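You operate a simulated robot arm through the tools that you are given. There is no shell and no other tool. Be economical: measure what you need, move in short steps, check, and stop when the job is done.

You are at the controls of a simulated robot arm. One attempt, no reset.

Task
Rack the cart's ski that matches the slip's length in its bay, lock the bay, lower the cart bar.
Fine: the bay marked with that length, bar down, bolt shot; the other bay stays open, the other ski on the braked cart. Where these are worked on the way, their far stop is far enough and under half their travel is too little: cart bar.
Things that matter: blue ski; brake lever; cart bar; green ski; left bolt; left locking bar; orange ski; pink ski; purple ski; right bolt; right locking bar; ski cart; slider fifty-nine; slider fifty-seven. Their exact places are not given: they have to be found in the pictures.

The check looks at the end state, three seconds after you hand in, the way a careful person would. Anything else that was tipped, shoved, dropped, spilled or broken makes it a failure.

Robot
A 7-joint arm with a two-finger parallel gripper on a trunk, on a base that drives. Base frame: it is fixed to the floor where the robot stands at the start and does not move with it; the origin is under the middle of the robot, x ahead of it, y to its left, z up. Lengths are in mm, angles in rad, forces in N, time in s.
With the tool pointing down near the work surface it reaches from about 100 to 480 mm from the robot's upright axis, wherever it stands. Its first joint turns from -2.007 to 2.007 rad. Places, roughly: brake lever [1000, -200, 800]; cart bar [800, 0, 900]; left bolt [-500, 400, 800]; left locking bar [-1200, 200, 1100]; right bolt [-400, 500, 800]; right locking bar [300, 700, 1100]; ski cart [900, 100, 400]; slider fifty-nine [-300, 500, 1100]; slider fifty-seven [-300, 500, 1200]; slider fifty-six [-500, 400, 1000]; slider sixty-five [-300, 500, 1000]; slider sixty-two [-300, 500, 1000]; slider twenty-nine [-500, 400, 1000]; slider twenty-seven [-500, 400, 1100]; slider twenty-six [-500, 400, 1200]. Payload 3.91 kg.
The tool frame sits at the grasp point between the pads (the TCP): z along the fingers, y along the line on which they close. The tips reach 30 mm beyond it. The gripper opens to 110 mm. The fingers are 20 mm wide and 10 mm thick; the gripper's body (48 by 112 mm) begins 55 mm behind the TCP.
Orientation is told as [roll, pitch, yaw] about the base's x, y, z axes, in that order, counted from this pose: with the fingers straight down and closing along the base's y, the tool's x points along the base's -x, its y along +y and its z along -z.

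Tools
- The arm moves only by the tool arm_command. Its argument "deltas" is a list of rows, each an object (a shift or turn left out is 0, a gripper value left out holds the last) with "xyz": the shift along the tool's x, y, z in units of 20 mm (1.0 is 20 mm), a list of three; "dr": the turn, a rotation vector about the tool's x, y, z in units of 8 degrees (1.0 is 8 degrees), a list of three; "gripper": the opening, from 0 (shut) to 1 (fully open). In form: [{"xyz": [x, y, z], "dr": [rx, ry, rz], "gripper": gripper}, ...]. A call has 1 to 10 rows; each row shifts and turns the commanded pose from where the row before left it, along the tool's axes as they then stand. A call with a number of a shift or a turn outside -1 to 1 is refused whole. Each row takes 0.2 s and may step no farther than 50 mm and 0.15 rad from the row before; otherwise, or with a gripper value out of range, the whole call is refused. Where a pose cannot be reached the arm comes as near as it can. A force on the tool above 90 N (or 10 N above the force at the start of the call, whichever is more), or a blocked arm, ends the call early, and 0.2 s more pass. Each finger travels about 153 mm/s and halts on what it meets, pressing with about 28 N; the grip force reading is that of the motor and also rises with nothing between the fingers. The clock runs only during rows and for 0.2 s after the last one: add rows that do not move to give the fingers time. The reply holds the time, the measured pose of the TCP, the force on the tool along the base axes, the opening and the grip force, in the units named above and with some noise, with the torque about the TCP (base axes, N m) and any sound that the robot's microphone picked up.
- Cameras (640 x 400 px; columns grow to the right, rows downward): "scene" is now at [204.5, 195.4, 1526.5]; the picture's right is [-0.07, -1.00, 0.00], its down [-0.93, 0.07, -0.36] and it looks along [0.36, -0.03, -0.93] (base axes); focal length 214 px, centre (320, 200). "wrist" rides on the gripper at [72, 17, -103] in the tool frame; the picture's right is [-0.23, 0.97, 0.00], its down [-0.76, -0.18, -0.62] and it looks along [-0.61, -0.14, 0.78] (tool axes); focal length 222 px, centre (320, 200).
- grab_frame(camera): a new picture of that camera. No time passes.
- lift_body(by): slides the trunk up (or, below 0, down) by that many mm; the arm and the scene camera ride with it, the base frame stays. It gives what a move gives, with no picture.
- steer(legs): drives the robot by 1 to 6 legs, each [ahead, left, turn to the left] in mm, mm and rad, along the robot's own axes; the way and the turn of a leg run together, so that a leg with both is an arc; at most 1500 mm and 3.142 rad a leg. The arm and the cameras ride along, it lands a little off, and it stops where it bumps. It gives what a move gives.
- pan_tilt(pan, tilt): turns the head with the scene camera to pan (to the left, within 1.396 rad either way) and tilt (down, from -0.506 to 1.204), counted from straight ahead of the robot. It gives what a move gives.
- locate(camera, pixels): for up to 12 pixels [column, row] of the newest picture of that camera ("zoom" is the newest enlarged one), the place [x, y, z] in the base frame of the surface seen there, good to about 2 mm, but the place of the scene camera against the robot may be out by one fixed shift of up to 18 mm in any direction. No time passes.
- enlarge(camera, box): a new picture of the part [left, top, right, bottom] of that camera's present view, enlarged. No time passes.
- sign_off(): hands the job in; it is judged then, once.

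Go step by step. Measure first, check grasps and placings, and put right what went wrong. The budget is 80 turns and 60 pictures, counting those below and the enlarged ones. Unless the task says otherwise, let go and move clear before handing in, and close with one line.

The tools are called after "Emit:" by a JSON object that holds its "api" and its "payload". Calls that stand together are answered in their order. arm_command: Moves the arm, as the interface text tells. Its arguments: {"type":"object","properties":{"deltas":{"type":"array","items":{"type":"object","properties":{"xyz":{"type":"array","items":{"type":"number"}},"dr":{"type":"array","items":{"type":"number"}},"gripper":{"type":"number"}}}}},"required":["deltas"]} The other tools are called the same way: lift_body (by) slides the trunk up or down; steer (legs) drives the base; pan_tilt (pan, tilt) turns the head that bears the scene camera; grab_frame (camera) takes a picture; locate (camera, pixels) gives the place of the surface under pixels of a picture; enlarge (camera, box) takes an enlarged picture of a part of a camera's view; sign_off () hands the job in.

At the start:

```text
t: 0.0
ee_pos: [632.5, -183.3, 1119.5]
tcp_rot: [0.0, 0.001, 0.033]
force: [-0.7, -0.1, 0.3]
moment: [-0.03, -0.03, 0.0]
finger_gap: 110.2
grasp_force: 0.1
trunk travel left (down, up): [-900.0, 90.0]
robot x, y, heading: [4.6, 2.5, -0.001]
head pan, tilt: [-0.072, 1.201]
```

scene: 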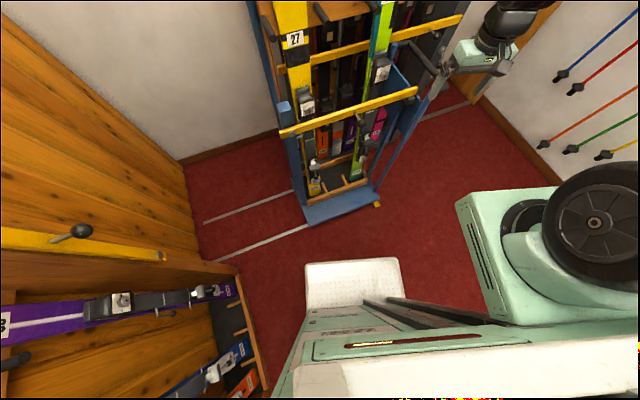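
wrist: 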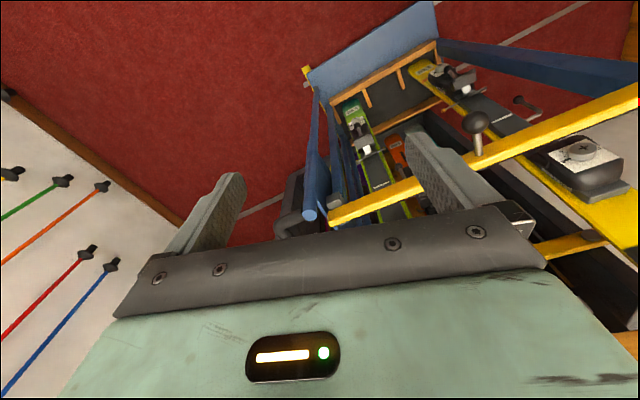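

The first view shows the cart ahead (yellow ski marked 27, green ski) with a yellow bar, and a rack to the left. I'll raise the head to look ahead at the cart.

Emit:
{"api": "pan_tilt", "payload": {"pan": 0.0, "tilt": 0.7}}

Emit:
{"api": "grab_frame", "payload": {"camera": "scene"}}

Emit:
{"api": "pan_tilt", "payload": {"pan": 1.39, "tilt": 0.5}}

Emit:
{"api": "grab_frame", "payload": {"camera": "scene"}}

```text
t: 0.9
ee_pos: [632.1, -181.1, 1119.2]
tcp_rot: [-0.001, 0.0, 0.033]
force: [-0.6, 1.2, -0.4]
moment: [-0.02, 0.04, -0.01]
finger_gap: 110.0
grasp_force: 0.0
trunk travel left (down, up): [-900.0, 90.0]
robot x, y, heading: [-1.6, 0.6, -0.007]
head pan, tilt: [0.0, 0.7]
```

```text
57 pictures are left
```

scene: 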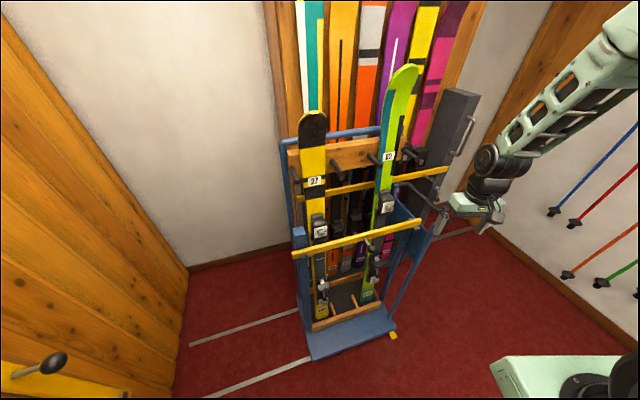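

```text
t: 2.5
ee_pos: [632.0, -183.2, 1120.0]
tcp_rot: [-0.001, 0.001, 0.033]
force: [1.0, -0.3, -0.5]
moment: [0.0, 0.03, 0.02]
finger_gap: 109.9
grasp_force: 0.0
trunk travel left (down, up): [-900.0, 90.0]
robot x, y, heading: [-2.2, 1.7, -0.0]
head pan, tilt: [1.389, 0.499]
```

```text
56 pictures are left
```

scene: 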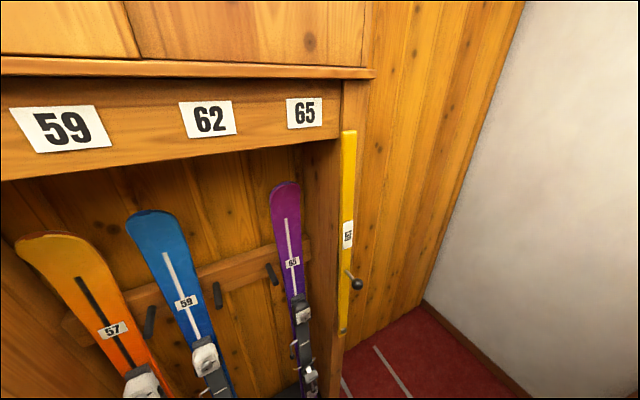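

The right rack section has slots 57, 59, 62 (empty), 65. I need to find the slip and the rest; turn the robot left to see the racks.

Emit:
{"api": "pan_tilt", "payload": {"pan": -0.3, "tilt": 0.4}}

Emit:
{"api": "grab_frame", "payload": {"camera": "scene"}}

Emit:
{"api": "enlarge", "payload": {"camera": "scene", "box": [140, 120, 380, 320]}}

Emit:
{"api": "steer", "payload": {"legs": [[0, 0, 0.9]]}}

Emit:
{"api": "pan_tilt", "payload": {"pan": 1.39, "tilt": 0.4}}

Emit:
{"api": "grab_frame", "payload": {"camera": "scene"}}

```text
t: 4.2
ee_pos: [631.9, -182.7, 1118.8]
tcp_rot: [-0.002, 0.001, 0.034]
force: [0.5, -0.3, 0.2]
moment: [0.02, -0.03, -0.02]
finger_gap: 110.2
grasp_force: 0.0
trunk travel left (down, up): [-900.0, 90.0]
robot x, y, heading: [2.4, -1.3, -0.002]
head pan, tilt: [-0.3, 0.4]
```

```text
55 pictures are left
```

scene: 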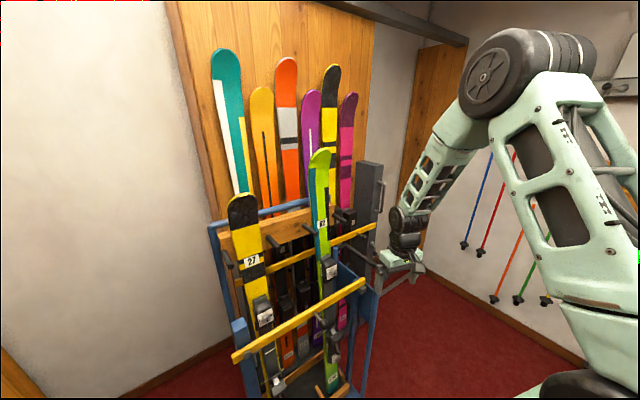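

```text
2.00 times, centred on (260, 220) of scene
```

zoom: 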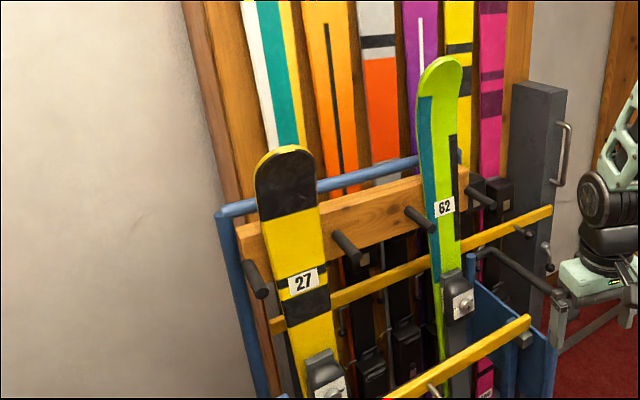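

```text
t: 6.9
ee_pos: [536.2, 381.7, 1119.7]
tcp_rot: [0.0, 0.002, 0.931]
force: [-0.4, 0.2, 0.1]
moment: [0.01, 0.01, -0.04]
finger_gap: 109.8
grasp_force: 0.1
trunk travel left (down, up): [-900.0, 90.0]
robot x, y, heading: [-0.2, 5.1, 0.9]
head pan, tilt: [-0.3, 0.4]
```

```text
t: 8.6
ee_pos: [535.4, 381.1, 1120.1]
tcp_rot: [0.0, 0.0, 0.932]
force: [-0.1, -0.3, 0.0]
moment: [0.0, 0.03, 0.02]
finger_gap: 110.2
grasp_force: 0.1
trunk travel left (down, up): [-900.0, 90.0]
robot x, y, heading: [0.7, -0.1, 0.903]
head pan, tilt: [1.389, 0.4]
```

```text
53 pictures are left
```

scene: 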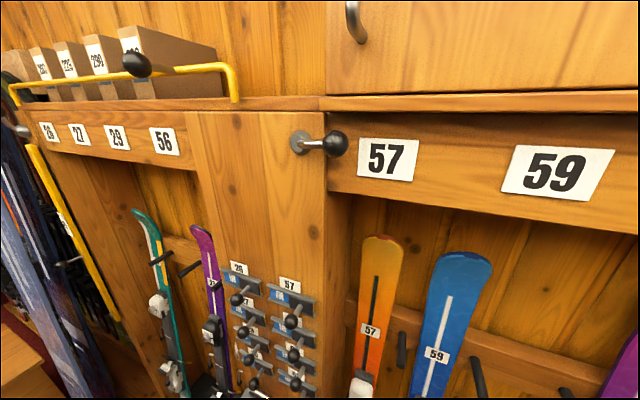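

The left section has slots 26, 27, 29, 56 and a panel of sliders stands in between. I'll turn further to see the rest and find the slip.

Emit:
{"api": "steer", "payload": {"legs": [[0, 0, 1.0]]}}

Emit:
{"api": "pan_tilt", "payload": {"pan": 0.6, "tilt": 0.5}}

Emit:
{"api": "grab_frame", "payload": {"camera": "scene"}}

Emit:
{"api": "pan_tilt", "payload": {"pan": 1.39, "tilt": 0.5}}

Emit:
{"api": "grab_frame", "payload": {"camera": "scene"}}

```text
t: 11.6
ee_pos: [-32.3, 657.9, 1119.9]
tcp_rot: [0.001, 0.0, 1.934]
force: [0.9, 0.3, -0.3]
moment: [0.0, 0.0, 0.01]
finger_gap: 109.9
grasp_force: 0.0
trunk travel left (down, up): [-900.0, 90.0]
robot x, y, heading: [0.4, -0.9, 1.9]
head pan, tilt: [1.389, 0.4]
```

```text
t: 12.7
ee_pos: [-32.1, 656.4, 1118.2]
tcp_rot: [0.0, -0.001, 1.934]
force: [0.1, 0.5, -0.8]
moment: [0.01, 0.0, 0.01]
finger_gap: 110.1
grasp_force: 0.0
trunk travel left (down, up): [-900.0, 90.0]
robot x, y, heading: [-1.7, 1.0, 1.904]
head pan, tilt: [0.6, 0.499]
```

```text
52 pictures are left
```

scene: 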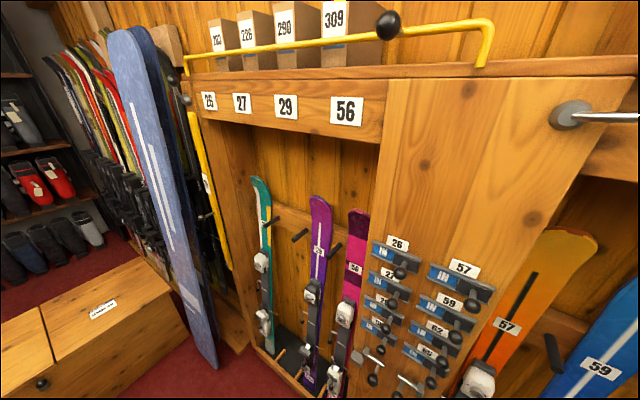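

```text
t: 13.8
ee_pos: [-32.8, 658.2, 1119.1]
tcp_rot: [-0.002, 0.001, 1.933]
force: [-0.6, -0.1, -0.2]
moment: [0.0, 0.01, 0.01]
finger_gap: 109.9
grasp_force: 0.1
trunk travel left (down, up): [-900.0, 90.0]
robot x, y, heading: [-0.6, 0.1, 1.904]
head pan, tilt: [1.389, 0.499]
```

```text
51 pictures are left
```

scene: 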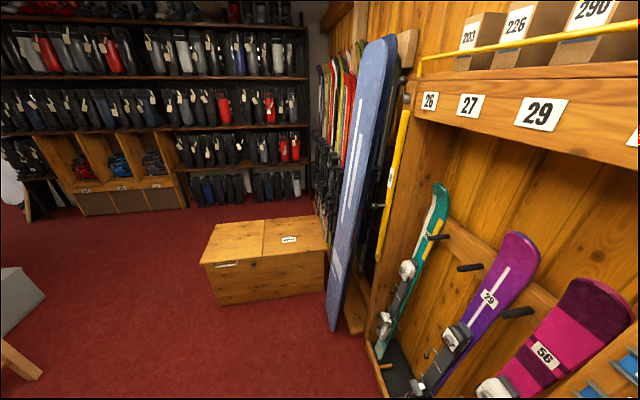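

Left bay holds 26, 29, 56 with 27 empty; so both cart skis (27 and 62) have a home, and the slip decides. I'll keep looking around for the slip.

Emit:
{"api": "steer", "payload": {"legs": [[0, 0, 1.2]]}}

Emit:
{"api": "grab_frame", "payload": {"camera": "scene"}}

Emit:
{"api": "pan_tilt", "payload": {"pan": 0.3, "tilt": 0.5}}

Emit:
{"api": "grab_frame", "payload": {"camera": "scene"}}

```text
t: 15.1
ee_pos: [-91.4, 637.9, 1118.2]
tcp_rot: [-0.002, 0.018, 2.023]
force: [0.3, 0.4, 1.0]
moment: [0.03, -0.03, -0.01]
finger_gap: 110.1
grasp_force: 0.0
trunk travel left (down, up): [-900.0, 90.0]
robot x, y, heading: [4.4, -3.8, 2.017]
head pan, tilt: [1.389, 0.499]
stopped in leg 1: the robot was blocked; the commanded pose is now the measured one
```

```text
50 pictures are left
```

scene: 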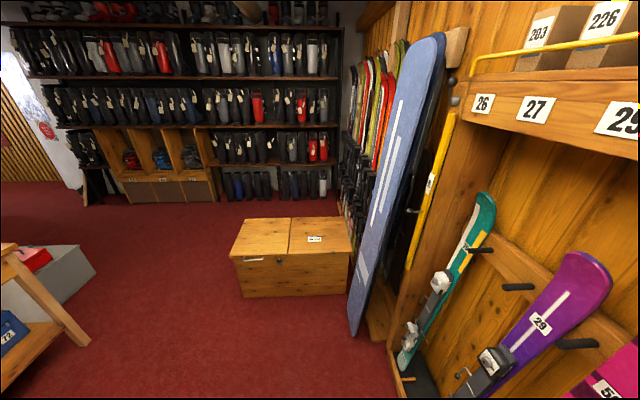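

```text
t: 16.4
ee_pos: [-93.2, 637.2, 1118.1]
tcp_rot: [-0.002, 0.015, 2.027]
force: [-0.1, 0.2, 0.7]
moment: [0.01, 0.02, 0.01]
finger_gap: 110.3
grasp_force: 0.0
trunk travel left (down, up): [-900.0, 90.0]
robot x, y, heading: [5.4, -2.2, 2.018]
head pan, tilt: [0.3, 0.499]
```

```text
49 pictures are left
```

scene: 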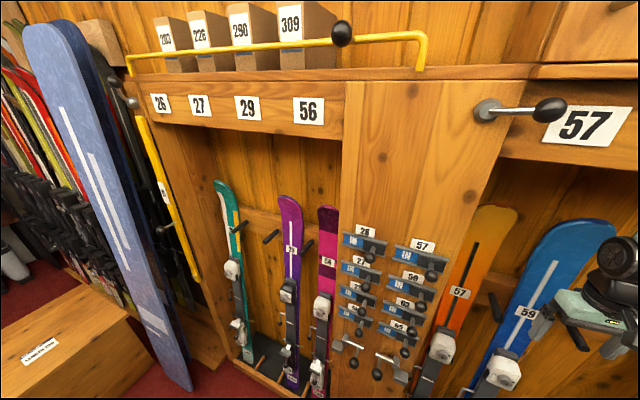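

The turn was blocked slightly: the gripper is near the rack. I'll turn back a bit and look with the wrist camera.

Emit:
{"api": "steer", "payload": {"legs": [[0, 0, -0.15]]}}

Emit:
{"api": "grab_frame", "payload": {"camera": "wrist"}}

Emit:
{"api": "locate", "payload": {"camera": "scene", "pixels": [[341, 33], [550, 110], [590, 125], [368, 258], [432, 275], [337, 344], [405, 380], [160, 230], [228, 190], [278, 205], [140, 120], [40, 355]]}}

Emit:
{"api": "enlarge", "payload": {"camera": "scene", "box": [320, 210, 480, 400]}}

```text
t: 17.4
ee_pos: [1.1, 649.2, 1117.0]
tcp_rot: [-0.002, 0.017, 1.877]
force: [0.2, 0.3, 1.4]
moment: [0.02, 0.01, 0.04]
finger_gap: 110.0
grasp_force: 0.1
trunk travel left (down, up): [-900.0, 90.0]
robot x, y, heading: [2.0, -0.8, 1.871]
head pan, tilt: [0.3, 0.499]
```

```text
48 pictures are left
```

wrist: 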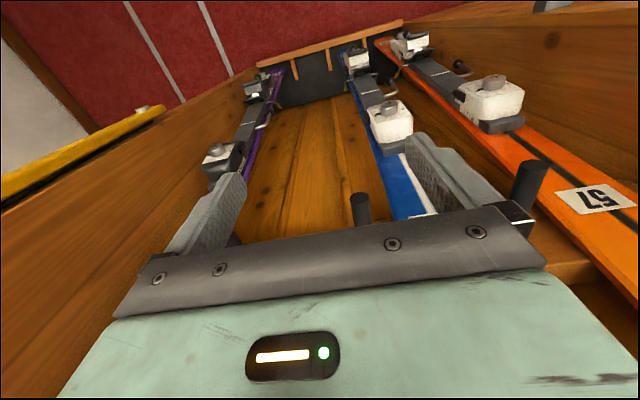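

```text
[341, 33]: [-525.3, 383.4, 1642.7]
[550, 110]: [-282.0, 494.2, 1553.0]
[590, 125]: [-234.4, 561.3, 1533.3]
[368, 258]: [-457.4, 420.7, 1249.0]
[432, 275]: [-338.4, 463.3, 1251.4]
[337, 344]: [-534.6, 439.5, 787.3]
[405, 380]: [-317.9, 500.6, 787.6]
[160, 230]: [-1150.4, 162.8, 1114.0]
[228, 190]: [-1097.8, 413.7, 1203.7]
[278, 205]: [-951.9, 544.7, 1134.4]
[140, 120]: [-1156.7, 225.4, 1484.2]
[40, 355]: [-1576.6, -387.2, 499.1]
```

```text
2.11 times, centred on (400, 305) of scene
```

zoom: 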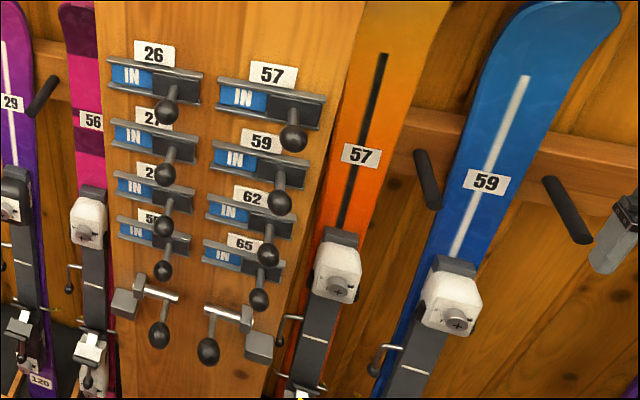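

The gripper is inside the right bay's mouth; I'll retract it toward the robot before looking further.

Emit:
{"api": "arm_command", "payload": {"deltas": [{"xyz": [1, 0, 0]}, {"xyz": [1, 0, 0]}, {"xyz": [1, 0, 0]}, {"xyz": [1, 0, 0]}, {"xyz": [1, 0, 0]}, {"xyz": [1, 0, 0]}, {"xyz": [1, 0, 0]}, {"xyz": [1, 0, 0]}, {"xyz": [1, 0, 0]}, {"xyz": [1, 0, 0]}]}}

Emit:
{"api": "steer", "payload": {"legs": [[0, 0, 1.5]]}}

Emit:
{"api": "pan_tilt", "payload": {"pan": 0.5, "tilt": 0.5}}

Emit:
{"api": "grab_frame", "payload": {"camera": "scene"}}

```text
t: 19.6
ee_pos: [51.9, 522.6, 1119.3]
tcp_rot: [-0.003, 0.019, 1.878]
force: [-0.1, 0.3, -0.1]
moment: [-0.01, 0.01, -0.04]
finger_gap: 110.1
grasp_force: 0.1
out of reach, approached as far as the arm can: row 7, 8, 9, 10
trunk travel left (down, up): [-900.0, 90.0]
robot x, y, heading: [5.6, -2.1, 1.867]
head pan, tilt: [0.3, 0.499]
```

```text
t: 23.7
ee_pos: [-519.6, 77.2, 1119.9]
tcp_rot: [-0.001, 0.021, -2.889]
force: [0.1, -0.7, -0.5]
moment: [-0.04, 0.0, -0.01]
finger_gap: 110.3
grasp_force: 0.1
trunk travel left (down, up): [-900.0, 90.0]
robot x, y, heading: [2.0, -6.5, -2.896]
head pan, tilt: [0.3, 0.499]
```

```text
t: 24.4
ee_pos: [-518.7, 77.2, 1118.7]
tcp_rot: [-0.003, 0.019, -2.89]
force: [0.3, 0.6, -0.2]
moment: [-0.02, 0.02, -0.02]
finger_gap: 109.9
grasp_force: 0.1
trunk travel left (down, up): [-900.0, 90.0]
robot x, y, heading: [1.5, -2.5, -2.896]
head pan, tilt: [0.499, 0.499]
```

```text
46 pictures are left
```

scene: 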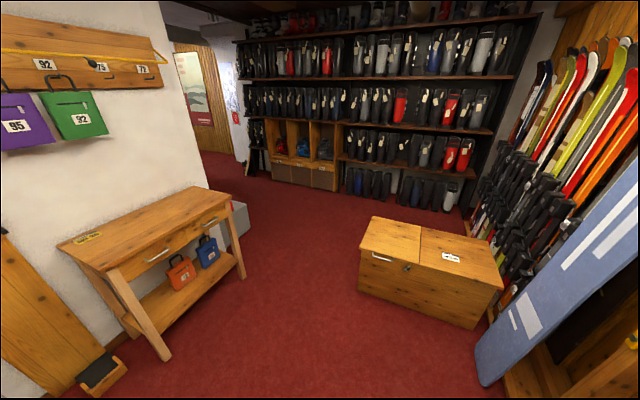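

A bench with a yellow tag at (86,237) and a chest with a white label at (451,257); I'll enlarge both.

Emit:
{"api": "enlarge", "payload": {"camera": "scene", "box": [50, 215, 130, 265]}}

Emit:
{"api": "enlarge", "payload": {"camera": "scene", "box": [410, 232, 490, 282]}}

Emit:
{"api": "pan_tilt", "payload": {"pan": 1.39, "tilt": 0.5}}

Emit:
{"api": "grab_frame", "payload": {"camera": "scene"}}

```text
8.00 times, centred on (90, 240) of scene
```

zoom: 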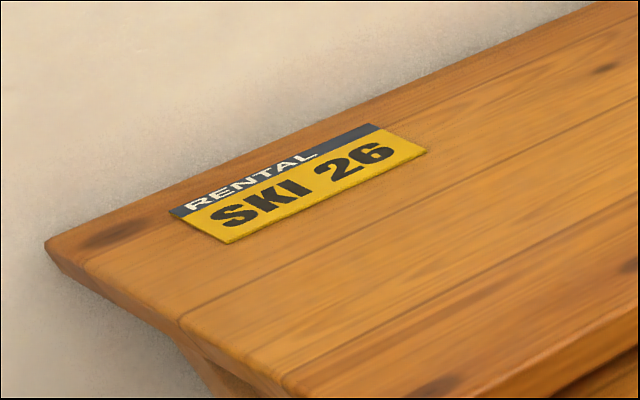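

```text
8.00 times, centred on (450, 257) of scene
```

zoom: 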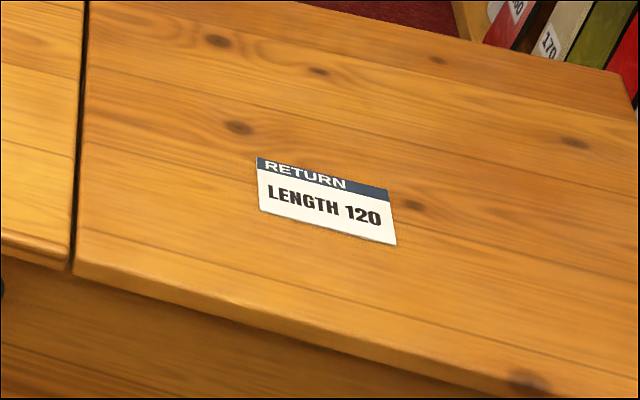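

```text
t: 25.6
ee_pos: [-518.7, 77.1, 1118.6]
tcp_rot: [-0.002, 0.02, -2.891]
force: [-0.1, -0.2, -0.2]
moment: [-0.04, 0.0, 0.01]
finger_gap: 109.9
grasp_force: 0.0
trunk travel left (down, up): [-900.0, 90.0]
robot x, y, heading: [-0.4, 3.2, -2.897]
head pan, tilt: [1.389, 0.499]
```

```text
43 pictures are left
```

scene: 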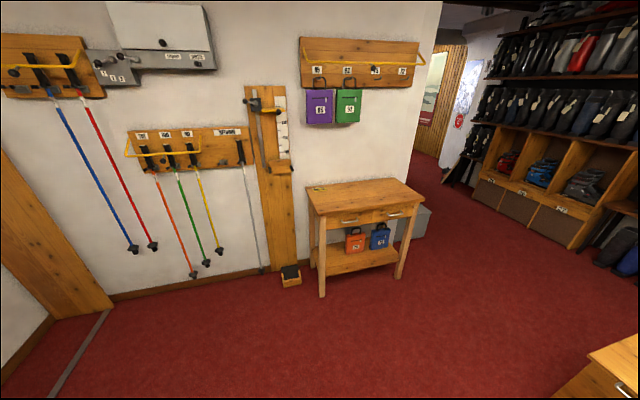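

The return slip on the chest says LENGTH 120. Now I need the lengths on the cart skis' tails and on the bays/bars.

Emit:
{"api": "steer", "payload": {"legs": [[0, 0, -1.75]]}}

Emit:
{"api": "pan_tilt", "payload": {"pan": 0.9, "tilt": 0.6}}

Emit:
{"api": "grab_frame", "payload": {"camera": "scene"}}

Emit:
{"api": "pan_tilt", "payload": {"pan": -0.9, "tilt": 0.6}}

Emit:
{"api": "grab_frame", "payload": {"camera": "scene"}}

```text
t: 30.3
ee_pos: [187.2, 491.7, 1118.7]
tcp_rot: [-0.004, 0.019, 1.616]
force: [1.0, 0.6, 0.0]
moment: [0.01, 0.0, 0.01]
finger_gap: 110.1
grasp_force: 0.1
trunk travel left (down, up): [-900.0, 90.0]
robot x, y, heading: [1.0, -3.2, 1.608]
head pan, tilt: [1.389, 0.499]
```

```text
t: 31.2
ee_pos: [187.5, 490.5, 1119.7]
tcp_rot: [-0.001, 0.02, 1.616]
force: [-0.3, -0.1, -0.4]
moment: [0.0, 0.0, 0.02]
finger_gap: 109.9
grasp_force: 0.1
trunk travel left (down, up): [-900.0, 90.0]
robot x, y, heading: [3.4, 1.1, 1.61]
head pan, tilt: [0.901, 0.6]
```

```text
42 pictures are left
```

scene: 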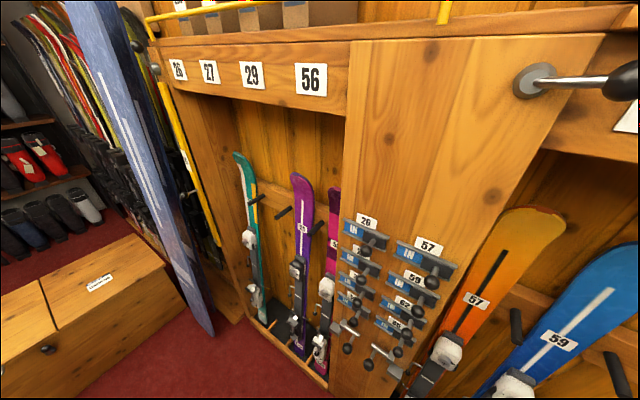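

```text
t: 33.0
ee_pos: [187.4, 490.8, 1119.0]
tcp_rot: [-0.002, 0.017, 1.616]
force: [1.0, 0.5, 0.1]
moment: [0.03, -0.03, -0.01]
finger_gap: 110.3
grasp_force: 0.0
trunk travel left (down, up): [-900.0, 90.0]
robot x, y, heading: [3.0, -6.1, 1.607]
head pan, tilt: [-0.901, 0.6]
```

```text
41 pictures are left
```

scene: 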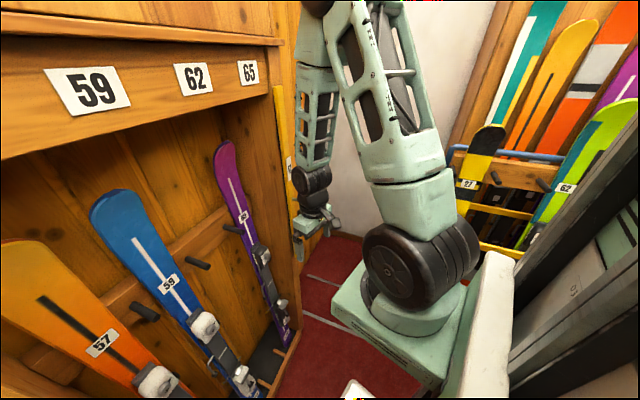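

I'll turn to the cart and read the tails of its two skis.

Emit:
{"api": "steer", "payload": {"legs": [[0, 0, -1.5]]}}

Emit:
{"api": "pan_tilt", "payload": {"pan": 0.0, "tilt": 0.9}}

Emit:
{"api": "grab_frame", "payload": {"camera": "scene"}}

Emit:
{"api": "enlarge", "payload": {"camera": "scene", "box": [250, 160, 410, 260]}}

```text
t: 37.1
ee_pos: [504.7, -159.7, 1119.2]
tcp_rot: [-0.003, 0.019, 0.101]
force: [-0.2, -0.3, -0.2]
moment: [0.0, -0.01, 0.01]
finger_gap: 109.9
grasp_force: 0.0
trunk travel left (down, up): [-900.0, 90.0]
robot x, y, heading: [2.1, -4.5, 0.091]
head pan, tilt: [-0.901, 0.6]
```

```text
t: 38.4
ee_pos: [505.4, -160.3, 1118.2]
tcp_rot: [-0.004, 0.02, 0.099]
force: [0.5, -0.4, 0.4]
moment: [0.02, 0.02, -0.02]
finger_gap: 110.0
grasp_force: 0.0
trunk travel left (down, up): [-900.0, 90.0]
robot x, y, heading: [3.1, -1.0, 0.088]
head pan, tilt: [0.0, 0.901]
```

```text
40 pictures are left
```

scene: 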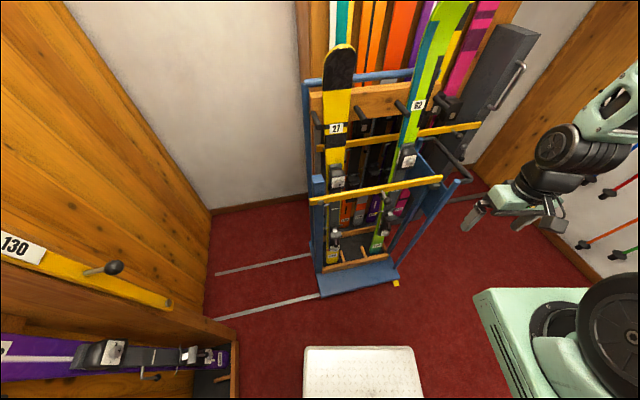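

```text
4.00 times, centred on (330, 210) of scene
```

zoom: 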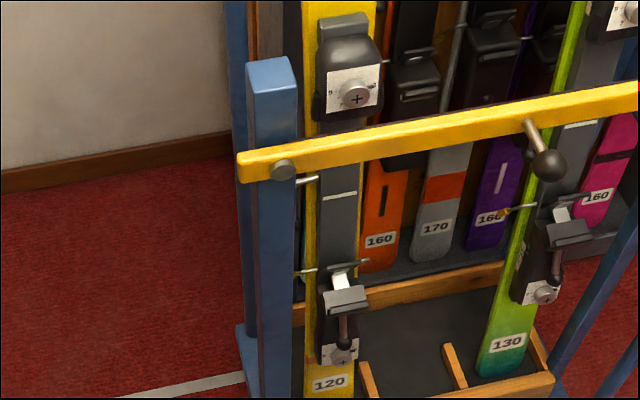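

The yellow ski (27) is 120, the green one 130, and the right bar reads 130; so yellow goes to the left bay, slot 27. I'll measure the cart in the zoom and scene.

Emit:
{"api": "locate", "payload": {"camera": "zoom", "pixels": [[250, 165], [284, 170], [550, 163], [528, 125], [355, 95], [330, 384], [343, 300], [340, 200], [270, 70], [365, 385], [240, 375], [508, 343]]}}

Emit:
{"api": "locate", "payload": {"camera": "scene", "pixels": [[438, 181], [336, 129], [340, 60], [474, 127], [340, 142], [455, 150], [398, 285], [315, 118], [362, 128], [470, 216], [547, 212], [331, 141]]}}

Emit:
{"api": "enlarge", "payload": {"camera": "scene", "box": [300, 40, 500, 165]}}

Emit:
{"api": "enlarge", "payload": {"camera": "scene", "box": [400, 120, 560, 220]}}

```text
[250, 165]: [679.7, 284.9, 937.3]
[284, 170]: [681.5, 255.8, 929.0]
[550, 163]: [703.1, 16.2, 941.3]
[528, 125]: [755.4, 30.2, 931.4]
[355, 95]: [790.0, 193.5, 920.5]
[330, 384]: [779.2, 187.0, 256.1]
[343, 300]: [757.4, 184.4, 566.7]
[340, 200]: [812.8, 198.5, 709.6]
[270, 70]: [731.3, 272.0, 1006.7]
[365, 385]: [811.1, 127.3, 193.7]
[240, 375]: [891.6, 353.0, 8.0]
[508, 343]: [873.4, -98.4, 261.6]
```

```text
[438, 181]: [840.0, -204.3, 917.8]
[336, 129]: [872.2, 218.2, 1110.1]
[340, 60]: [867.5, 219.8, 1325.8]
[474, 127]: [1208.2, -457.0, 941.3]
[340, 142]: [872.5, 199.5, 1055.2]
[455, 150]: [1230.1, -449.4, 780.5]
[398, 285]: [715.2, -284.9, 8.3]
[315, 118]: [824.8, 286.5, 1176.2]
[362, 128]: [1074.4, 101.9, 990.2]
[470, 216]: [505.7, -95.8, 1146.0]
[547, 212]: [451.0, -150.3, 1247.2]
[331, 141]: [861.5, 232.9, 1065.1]
```

```text
3.20 times, centred on (400, 102) of scene
```

zoom: 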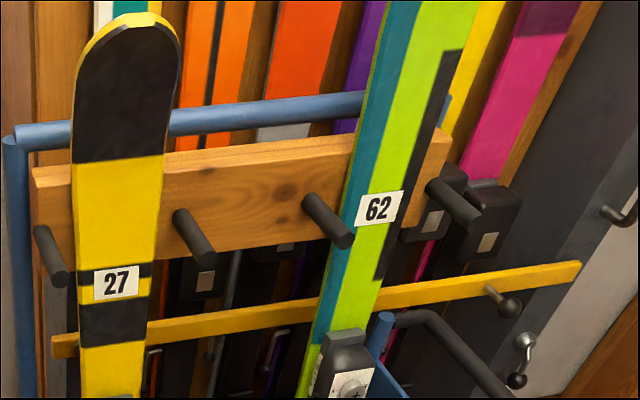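

```text
4.00 times, centred on (480, 170) of scene
```

zoom: 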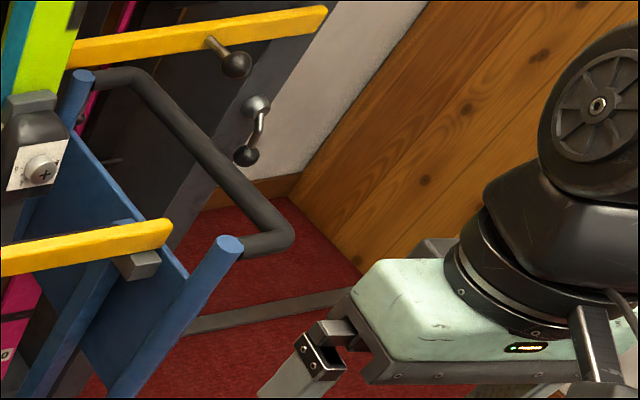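

The cart bar is down now (pivot near (681,256,929), free end (840,-204,918)), the cart faces about heading 0.33 rad. I'll turn square to the cart and tip the tool horizontal to see what the arm can reach.

Emit:
{"api": "steer", "payload": {"legs": [[-120, 0, 0.245]]}}

Emit:
{"api": "arm_command", "payload": {"deltas": [{"dr": [0, -1, 0], "gripper": 0.6}, {"dr": [0, -1, 0]}, {"dr": [0, -1, 0]}, {"dr": [0, -1, 0]}, {"dr": [0, -1, 0]}, {"dr": [0, -1, 0]}, {"dr": [0, -1, 0]}, {"dr": [0, -1, 0]}, {"dr": [0, -1, 0]}, {"dr": [0, -1, 0]}]}}

Emit:
{"api": "arm_command", "payload": {"deltas": [{"dr": [0, -1, 0]}, {"dr": [0, -0.25, 0]}]}}

Emit:
{"api": "pan_tilt", "payload": {"pan": -0.1, "tilt": 0.8}}

Emit:
{"api": "grab_frame", "payload": {"camera": "scene"}}

```text
t: 39.6
ee_pos: [410.2, -55.0, 1119.2]
tcp_rot: [-0.002, 0.018, 0.353]
force: [0.2, 1.1, -0.5]
moment: [0.03, -0.01, -0.02]
finger_gap: 109.8
grasp_force: 0.1
trunk travel left (down, up): [-900.0, 90.0]
robot x, y, heading: [-114.4, -26.9, 0.343]
head pan, tilt: [0.0, 0.901]
```

```text
t: 41.8
ee_pos: [546.3, -64.8, 1104.3]
tcp_rot: [-0.011, -1.38, 0.364]
force: [0.8, 0.2, -0.1]
moment: [0.0, 0.06, -0.01]
finger_gap: 65.9
grasp_force: 0.1
out of reach, approached as far as the arm can: row 1, 2, 3, 4, 5, 6, 7
trunk travel left (down, up): [-900.0, 90.0]
robot x, y, heading: [-115.6, -29.3, 0.342]
head pan, tilt: [0.0, 0.901]
```

```text
t: 42.4
ee_pos: [546.9, -65.8, 1104.5]
tcp_rot: [-0.114, -1.554, 0.464]
force: [-0.5, -0.3, 0.6]
moment: [0.01, 0.0, -0.01]
finger_gap: 66.1
grasp_force: 0.0
trunk travel left (down, up): [-900.0, 90.0]
robot x, y, heading: [-117.0, -28.0, 0.345]
head pan, tilt: [0.0, 0.901]
```

```text
t: 43.1
ee_pos: [547.3, -65.5, 1104.0]
tcp_rot: [-0.095, -1.551, 0.445]
force: [-0.4, 0.8, -0.4]
moment: [0.03, -0.03, 0.02]
finger_gap: 65.7
grasp_force: 0.0
trunk travel left (down, up): [-900.0, 90.0]
robot x, y, heading: [-114.4, -24.8, 0.342]
head pan, tilt: [-0.099, 0.799]
```

```text
36 pictures are left
```

scene: 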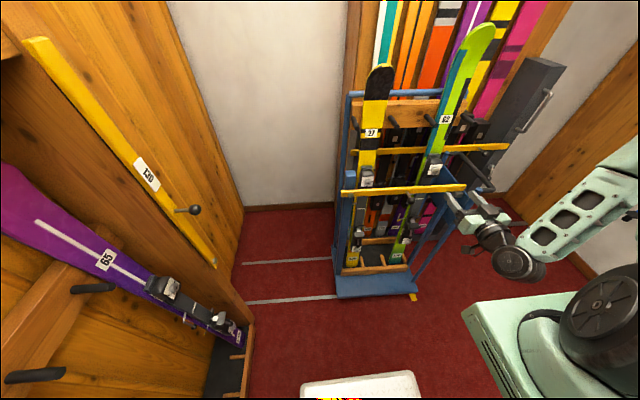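

The tool is now horizontal and the cart is in view. I'll enlarge the gripper to calibrate the scene camera and look through the wrist.

Emit:
{"api": "enlarge", "payload": {"camera": "scene", "box": [330, 160, 530, 285]}}

Emit:
{"api": "grab_frame", "payload": {"camera": "wrist"}}

```text
3.20 times, centred on (430, 222) of scene
```

zoom: 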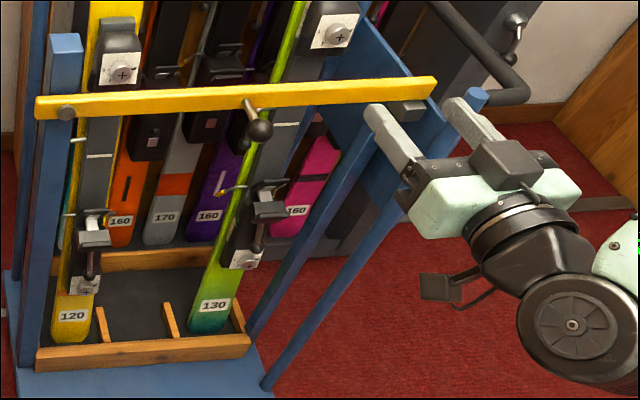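

```text
34 pictures are left
```

wrist: 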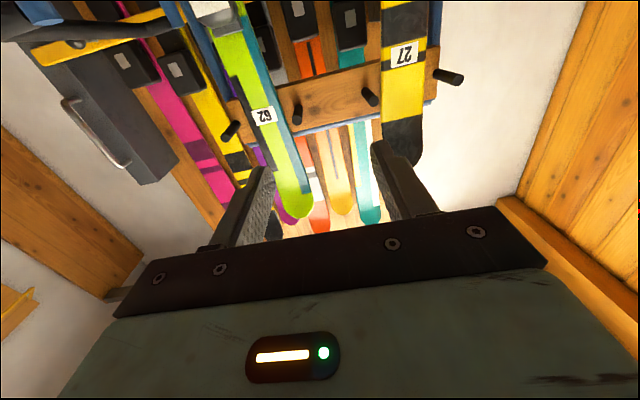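

I'll compare the same points (label 27, label 62, pegs) in both cameras plus the fingertips.

Emit:
{"api": "locate", "payload": {"camera": "wrist", "pixels": [[405, 53], [263, 116], [391, 58], [419, 47], [378, 150], [262, 175], [447, 76], [434, 96]]}}

Emit:
{"api": "locate", "payload": {"camera": "zoom", "pixels": [[373, 110], [455, 103], [258, 131], [250, 104], [66, 114], [428, 82], [245, 340], [70, 345], [103, 325], [60, 50], [118, 75], [40, 105]]}}

Emit:
{"api": "locate", "payload": {"camera": "scene", "pixels": [[372, 133], [446, 119], [368, 165], [360, 134], [384, 134], [378, 75], [412, 297], [420, 135], [458, 188]]}}

```text
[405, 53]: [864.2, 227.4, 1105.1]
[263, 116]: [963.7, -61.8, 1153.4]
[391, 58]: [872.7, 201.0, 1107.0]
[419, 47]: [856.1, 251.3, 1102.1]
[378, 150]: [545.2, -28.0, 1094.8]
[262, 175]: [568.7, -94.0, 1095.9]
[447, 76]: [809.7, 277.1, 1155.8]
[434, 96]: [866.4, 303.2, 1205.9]
```

```text
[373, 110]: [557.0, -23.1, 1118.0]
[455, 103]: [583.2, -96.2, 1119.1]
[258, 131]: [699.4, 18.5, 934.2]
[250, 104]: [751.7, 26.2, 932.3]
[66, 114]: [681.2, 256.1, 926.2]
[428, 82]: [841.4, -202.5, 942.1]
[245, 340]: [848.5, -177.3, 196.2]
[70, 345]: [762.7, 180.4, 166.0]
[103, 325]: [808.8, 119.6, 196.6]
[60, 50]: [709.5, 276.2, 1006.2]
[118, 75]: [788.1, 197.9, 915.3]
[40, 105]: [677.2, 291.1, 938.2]
```

```text
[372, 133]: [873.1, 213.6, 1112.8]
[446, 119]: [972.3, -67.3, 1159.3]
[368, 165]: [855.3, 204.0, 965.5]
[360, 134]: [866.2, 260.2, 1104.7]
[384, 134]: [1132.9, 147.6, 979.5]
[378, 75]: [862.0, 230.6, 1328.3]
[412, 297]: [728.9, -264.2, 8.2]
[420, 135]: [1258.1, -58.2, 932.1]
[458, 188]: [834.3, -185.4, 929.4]
```

Scene reads about (+8,-5,+6) high versus the wrist; the cart bar's ball is at about (699,23,920) true. I'll lower the trunk by 184, shift left 33 and move part of the way forward.

Emit:
{"api": "lift_body", "payload": {"by": -184}}

Emit:
{"api": "arm_command", "payload": {"deltas": [{"xyz": [0, 0.85, 0], "dr": [0, -0.14, 0]}, {"xyz": [0, 0.85, 0]}, {"xyz": [0, 0, 1]}, {"xyz": [0, 0, 1]}, {"xyz": [0, 0, 1]}, {"xyz": [0, 0, 1]}]}}

Emit:
{"api": "grab_frame", "payload": {"camera": "wrist"}}

```text
t: 45.1
ee_pos: [545.0, -65.7, 920.0]
tcp_rot: [-0.096, -1.553, 0.451]
force: [-0.2, 0.2, -0.1]
moment: [0.01, -0.04, -0.02]
finger_gap: 66.1
grasp_force: 0.0
trunk travel left (down, up): [-716.0, 274.0]
robot x, y, heading: [-115.6, -27.7, 0.347]
head pan, tilt: [-0.099, 0.799]
```

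```text
t: 46.5
ee_pos: [609.5, -6.6, 921.1]
tcp_rot: [-1.928, -1.57, 2.279]
force: [-0.1, 0.1, 0.6]
moment: [0.01, -0.03, 0.01]
finger_gap: 65.8
grasp_force: 0.2
trunk travel left (down, up): [-716.0, 274.0]
robot x, y, heading: [-113.5, -29.8, 0.343]
head pan, tilt: [-0.099, 0.799]
```

```text
33 pictures are left
```

wrist: 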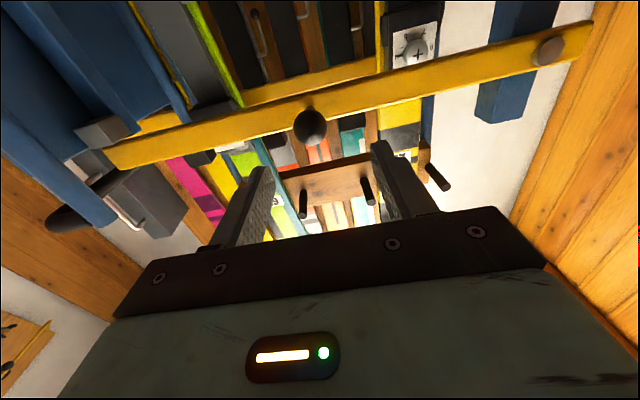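

Emit:
{"api": "locate", "payload": {"camera": "wrist", "pixels": [[310, 127], [300, 118], [548, 52], [120, 155], [300, 102], [575, 45], [308, 142]]}}

```text
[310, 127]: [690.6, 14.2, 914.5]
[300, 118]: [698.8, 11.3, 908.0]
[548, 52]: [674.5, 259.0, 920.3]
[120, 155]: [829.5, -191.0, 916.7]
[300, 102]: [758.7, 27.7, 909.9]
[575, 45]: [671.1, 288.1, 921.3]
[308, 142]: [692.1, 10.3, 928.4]
```

Ball center is near (702,18,921); I move right 7, forward ~97 and close on it.

Emit:
{"api": "arm_command", "payload": {"deltas": [{"xyz": [0, -0.36, 1]}, {"xyz": [0, 0, 1]}, {"xyz": [0, 0, 1]}, {"xyz": [0, 0, 1]}, {"xyz": [0, 0, 0.85]}, {"gripper": 0}, {"gripper": 0}, {"gripper": 0}]}}

Emit:
{"api": "grab_frame", "payload": {"camera": "wrist"}}

```text
t: 48.3
ee_pos: [705.7, 18.4, 921.8]
tcp_rot: [-1.997, -1.568, 2.348]
force: [10.2, -11.2, 1.3]
moment: [-0.17, 0.34, -0.08]
finger_gap: 31.2
grasp_force: 45.2
trunk travel left (down, up): [-716.0, 274.0]
robot x, y, heading: [-115.3, -28.0, 0.343]
head pan, tilt: [-0.099, 0.799]
```

```text
32 pictures are left
```

wrist: 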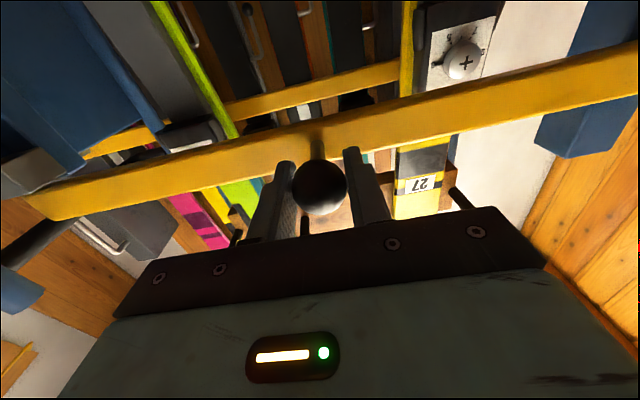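

The ball is held (gap 31 mm). Now I swing it up along the arc about the pivot, first 45°.

Emit:
{"api": "arm_command", "payload": {"deltas": [{"xyz": [-0.935, 0.037, 0]}, {"xyz": [-0.925, 0.11, 0]}, {"xyz": [-0.92, 0.18, 0]}, {"xyz": [-0.895, 0.25, 0]}, {"xyz": [-0.88, 0.32, 0]}, {"xyz": [-0.845, 0.39, 0]}, {"xyz": [-0.82, 0.46, 0]}, {"xyz": [-0.775, 0.52, 0]}, {"xyz": [-0.735, 0.575, 0]}, {"xyz": [-0.685, 0.635, 0]}]}}

```text
t: 50.5
ee_pos: [681.8, 79.3, 1091.8]
tcp_rot: [-2.891, -1.558, -3.051]
force: [31.0, -31.4, 29.7]
moment: [-0.67, -0.31, 0.17]
finger_gap: 31.3
grasp_force: 44.7
trunk travel left (down, up): [-716.0, 274.0]
robot x, y, heading: [-114.2, -28.8, 0.345]
head pan, tilt: [-0.099, 0.799]
```

Halfway up, with an inward radial push of ~50 N, so the real radius is a little bigger; I widen the arc and continue to ~87°.

Emit:
{"api": "arm_command", "payload": {"deltas": [{"xyz": [-0.81, 0.33, 0]}, {"xyz": [-0.615, 0.715, 0]}, {"xyz": [-0.56, 0.76, 0]}, {"xyz": [-0.495, 0.8, 0]}, {"xyz": [-0.43, 0.84, 0]}, {"xyz": [-0.365, 0.87, 0]}, {"xyz": [-0.295, 0.89, 0]}, {"xyz": [-0.225, 0.92, 0]}, {"xyz": [-0.15, 0.93, 0]}, {"xyz": [-0.08, 0.935, 0]}]}}

Emit:
{"api": "grab_frame", "payload": {"camera": "scene"}}

```text
t: 52.7
ee_pos: [624.1, 235.4, 1168.3]
tcp_rot: [-0.476, -1.568, 0.83]
force: [25.1, 4.0, -4.4]
moment: [-0.23, -0.26, 0.2]
finger_gap: 31.5
grasp_force: 45.5
trunk travel left (down, up): [-716.0, 274.0]
robot x, y, heading: [-111.7, -26.0, 0.342]
head pan, tilt: [-0.099, 0.799]
```

```text
31 pictures are left
```

scene: 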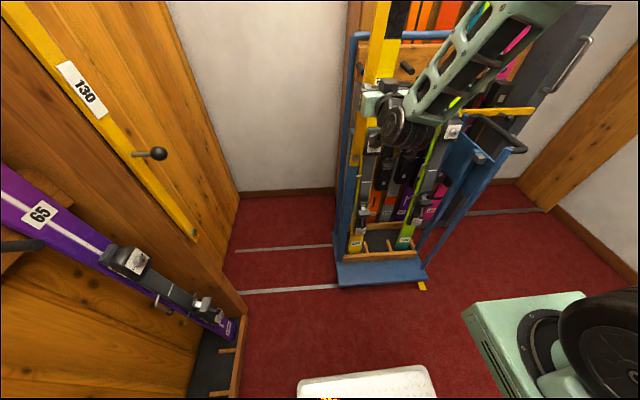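

The bar is nearly upright; I push on gently past vertical toward its stop.

Emit:
{"api": "arm_command", "payload": {"deltas": [{"xyz": [0, 0.94, 0]}, {"xyz": [0.07, 0.94, 0]}, {"xyz": [0.14, 0.93, 0]}, {"xyz": [0.21, 0.91, 0]}]}}

```text
t: 53.3
ee_pos: [625.7, 237.1, 1167.2]
tcp_rot: [-1.806, -1.563, 2.097]
force: [-7.6, -22.8, 6.9]
moment: [-0.21, 0.17, 0.27]
finger_gap: 31.6
grasp_force: 44.7
trunk travel left (down, up): [-716.0, 274.0]
robot x, y, heading: [-116.0, -24.7, 0.341]
head pan, tilt: [-0.099, 0.799]
stopped in row 2: the force on the tool passed its limit (the readings are from after the stop); the commanded pose is now the measured one
```

It hit its far stop (hard resistance leftward). I'll open the fingers, wait a moment, and back off.

Emit:
{"api": "arm_command", "payload": {"deltas": [{"gripper": 0.6}, {"gripper": 0.6}, {"gripper": 0.6}, {"xyz": [0, 0, -1]}, {"xyz": [0, 0, -1]}, {"xyz": [0, 0, -1]}, {"xyz": [0, 0, -1]}, {"xyz": [0, 0, -0.5]}]}}

Emit:
{"api": "grab_frame", "payload": {"camera": "wrist"}}

```text
t: 55.1
ee_pos: [539.6, 216.1, 1165.1]
tcp_rot: [-1.553, -1.563, 1.851]
force: [-0.2, 0.0, 0.4]
moment: [-0.01, 0.0, 0.0]
finger_gap: 65.9
grasp_force: 0.2
trunk travel left (down, up): [-716.0, 274.0]
robot x, y, heading: [-112.0, -26.7, 0.345]
head pan, tilt: [-0.099, 0.799]
```

```text
30 pictures are left
```

wrist: 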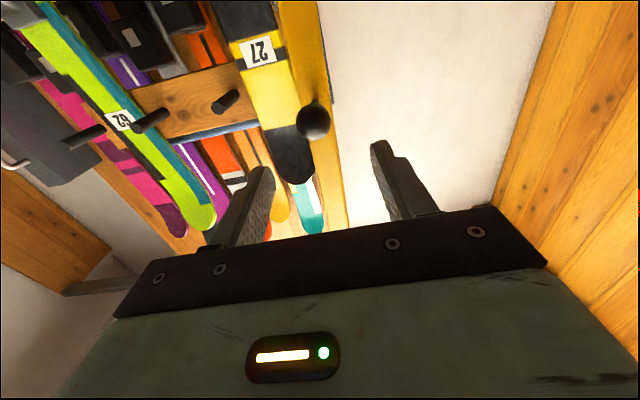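

The bar stays upright at its stop. Next is the yellow ski; I check the robot's front bumper versus the cart base before driving forward.

Emit:
{"api": "locate", "payload": {"camera": "scene", "pixels": [[365, 380], [365, 368], [345, 286], [420, 283], [240, 310], [422, 287]]}}

Emit:
{"api": "locate", "payload": {"camera": "wrist", "pixels": [[245, 60], [278, 45], [258, 52], [316, 120], [230, 98], [300, 90], [228, 35], [283, 20]]}}

Emit:
{"api": "arm_command", "payload": {"deltas": [{"xyz": [0, -1, 0]}, {"xyz": [0, -1, 0]}, {"xyz": [0, -1, 0]}, {"xyz": [0, -1, 0], "gripper": 0.85}, {"xyz": [0, -0.95, 0]}]}}

Emit:
{"api": "lift_body", "payload": {"by": -130}}

Emit:
{"api": "grab_frame", "payload": {"camera": "wrist"}}

```text
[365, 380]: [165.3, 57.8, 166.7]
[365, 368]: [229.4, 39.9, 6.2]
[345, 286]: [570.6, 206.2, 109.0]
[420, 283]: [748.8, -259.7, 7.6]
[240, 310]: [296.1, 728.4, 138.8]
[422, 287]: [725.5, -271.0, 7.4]
```

```text
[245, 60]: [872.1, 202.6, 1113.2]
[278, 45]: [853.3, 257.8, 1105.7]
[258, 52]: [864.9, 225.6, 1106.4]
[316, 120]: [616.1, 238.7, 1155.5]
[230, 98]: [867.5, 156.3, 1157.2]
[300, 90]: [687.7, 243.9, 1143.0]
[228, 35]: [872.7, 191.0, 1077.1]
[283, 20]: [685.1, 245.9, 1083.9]
```

```text
t: 56.3
ee_pos: [574.6, 124.6, 1167.3]
tcp_rot: [-1.458, -1.562, 1.758]
force: [-0.5, -0.2, 0.5]
moment: [-0.01, -0.02, -0.01]
finger_gap: 93.4
grasp_force: 0.0
out of reach, approached as far as the arm can: row 4, 5
trunk travel left (down, up): [-716.0, 274.0]
robot x, y, heading: [-116.6, -30.9, 0.341]
head pan, tilt: [-0.099, 0.799]
```

```text
t: 57.9
ee_pos: [575.3, 126.9, 1038.1]
tcp_rot: [-1.533, -1.561, 1.829]
force: [-0.5, -0.3, -0.2]
moment: [-0.02, 0.01, -0.01]
finger_gap: 93.6
grasp_force: 0.1
trunk travel left (down, up): [-586.0, 404.0]
robot x, y, heading: [-113.2, -30.0, 0.341]
head pan, tilt: [-0.099, 0.799]
```

```text
29 pictures are left
```

wrist: 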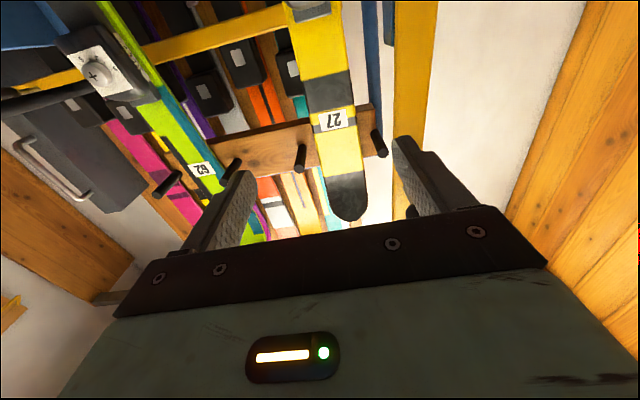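

Lateral alignment is good (TCP l≈-73, ski ≈-76). I raise 27 mm for binding clearance and drive ahead 200.

Emit:
{"api": "lift_body", "payload": {"by": 27}}

Emit:
{"api": "steer", "payload": {"legs": [[200, 0, 0]]}}

Emit:
{"api": "grab_frame", "payload": {"camera": "wrist"}}

```text
t: 58.6
ee_pos: [575.1, 126.0, 1063.8]
tcp_rot: [-1.529, -1.562, 1.827]
force: [-1.1, 0.1, 0.1]
moment: [0.0, 0.02, -0.02]
finger_gap: 93.4
grasp_force: 0.1
trunk travel left (down, up): [-613.0, 377.0]
robot x, y, heading: [-114.9, -29.2, 0.336]
head pan, tilt: [-0.099, 0.799]
```

```text
t: 60.2
ee_pos: [761.9, 190.4, 1065.7]
tcp_rot: [-1.525, -1.561, 1.818]
force: [1.0, -0.3, 0.9]
moment: [0.01, 0.01, -0.01]
finger_gap: 93.3
grasp_force: 0.0
trunk travel left (down, up): [-613.0, 377.0]
robot x, y, heading: [74.8, 35.3, 0.335]
head pan, tilt: [-0.099, 0.799]
```

```text
28 pictures are left
```

wrist: 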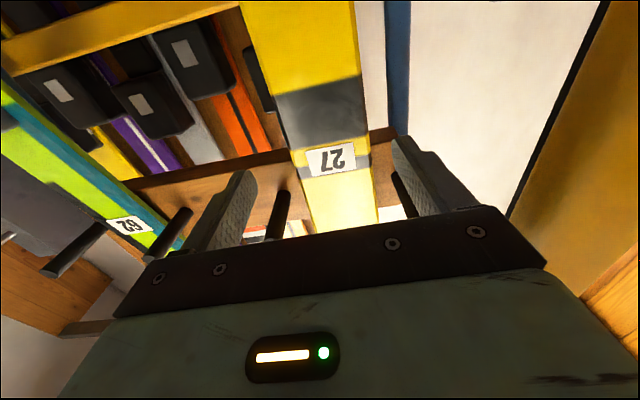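

Emit:
{"api": "locate", "payload": {"camera": "wrist", "pixels": [[280, 110], [364, 95], [295, 160], [370, 150], [332, 158], [262, 35], [355, 30], [240, 150], [320, 120]]}}

```text
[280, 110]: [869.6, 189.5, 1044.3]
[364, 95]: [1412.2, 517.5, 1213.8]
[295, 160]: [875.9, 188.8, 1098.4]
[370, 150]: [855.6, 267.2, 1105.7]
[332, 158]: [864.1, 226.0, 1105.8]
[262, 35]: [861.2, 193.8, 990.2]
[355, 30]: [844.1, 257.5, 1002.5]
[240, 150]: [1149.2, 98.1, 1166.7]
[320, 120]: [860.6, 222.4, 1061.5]
```

The ski at z≈1062 is centred at (860,224), about 76 wide, matching my lateral position. I open fully, go in 88 mm and close.

Emit:
{"api": "arm_command", "payload": {"deltas": [{"gripper": 1.0}, {"xyz": [0, 0, 0.9]}, {"xyz": [0, 0, 0.9]}, {"xyz": [0, 0, 0.9]}, {"xyz": [0, 0, 0.9]}, {"xyz": [0, 0, 0.8]}, {"gripper": 0}, {"gripper": 0}, {"gripper": 0}]}}

Emit:
{"api": "grab_frame", "payload": {"camera": "wrist"}}

```text
t: 62.2
ee_pos: [846.6, 216.5, 1064.7]
tcp_rot: [-1.524, -1.565, 1.821]
force: [-0.4, 1.0, 2.3]
moment: [0.38, 0.31, -0.03]
finger_gap: 87.1
grasp_force: 27.8
trunk travel left (down, up): [-613.0, 377.0]
robot x, y, heading: [73.2, 37.8, 0.337]
head pan, tilt: [-0.099, 0.799]
```

```text
27 pictures are left
```

wrist: 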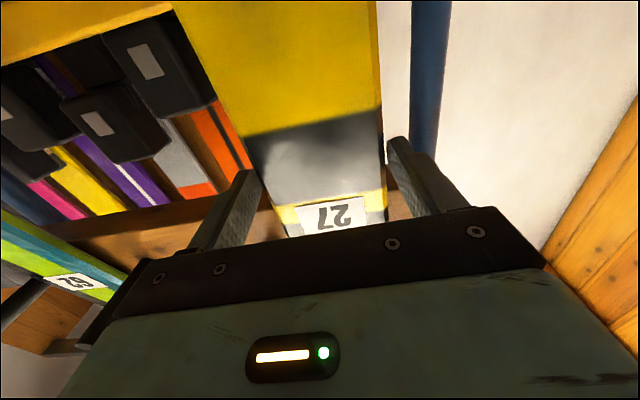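

Fingers halted at 87 mm on the ski edges. I lift a little to test the hold.

Emit:
{"api": "arm_command", "payload": {"deltas": [{"gripper": 0}, {"gripper": 0}]}}

Emit:
{"api": "lift_body", "payload": {"by": 40}}

Emit:
{"api": "grab_frame", "payload": {"camera": "scene"}}

```text
t: 62.8
ee_pos: [846.0, 216.5, 1065.2]
tcp_rot: [-1.544, -1.564, 1.841]
force: [-0.8, 0.9, 1.3]
moment: [0.38, 0.1, -0.04]
finger_gap: 86.8
grasp_force: 27.6
trunk travel left (down, up): [-613.0, 377.0]
robot x, y, heading: [67.3, 38.7, 0.338]
head pan, tilt: [-0.099, 0.799]
```

```text
t: 63.6
ee_pos: [846.2, 216.5, 1103.5]
tcp_rot: [-1.316, -1.562, 1.611]
force: [0.1, -0.2, -11.5]
moment: [0.12, -0.35, 0.01]
finger_gap: 87.1
grasp_force: 28.1
trunk travel left (down, up): [-653.0, 337.0]
robot x, y, heading: [74.6, 36.2, 0.341]
head pan, tilt: [-0.099, 0.799]
```

```text
26 pictures are left
```

scene: 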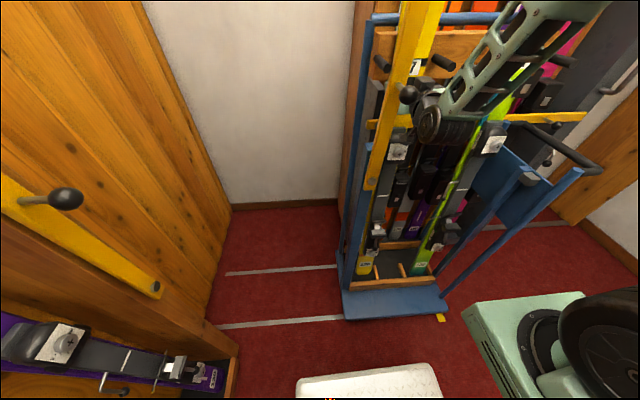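

The ski is held (≈12 N). I lift another 120 mm and then back away in a short leg and check.

Emit:
{"api": "lift_body", "payload": {"by": 120}}

Emit:
{"api": "enlarge", "payload": {"camera": "scene", "box": [300, 150, 500, 350]}}

```text
t: 65.1
ee_pos: [846.6, 217.0, 1225.5]
tcp_rot: [-1.391, -1.562, 1.687]
force: [0.5, 0.6, -11.3]
moment: [0.12, -0.36, 0.01]
finger_gap: 87.0
grasp_force: 28.1
trunk travel left (down, up): [-773.0, 217.0]
robot x, y, heading: [72.2, 36.9, 0.336]
head pan, tilt: [-0.099, 0.799]
```

```text
2.00 times, centred on (400, 250) of scene
```

zoom: 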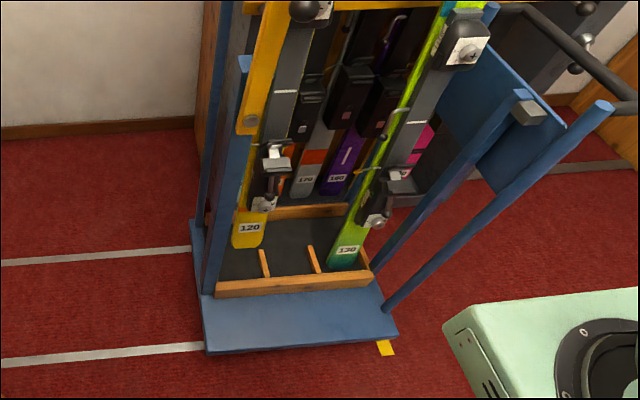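

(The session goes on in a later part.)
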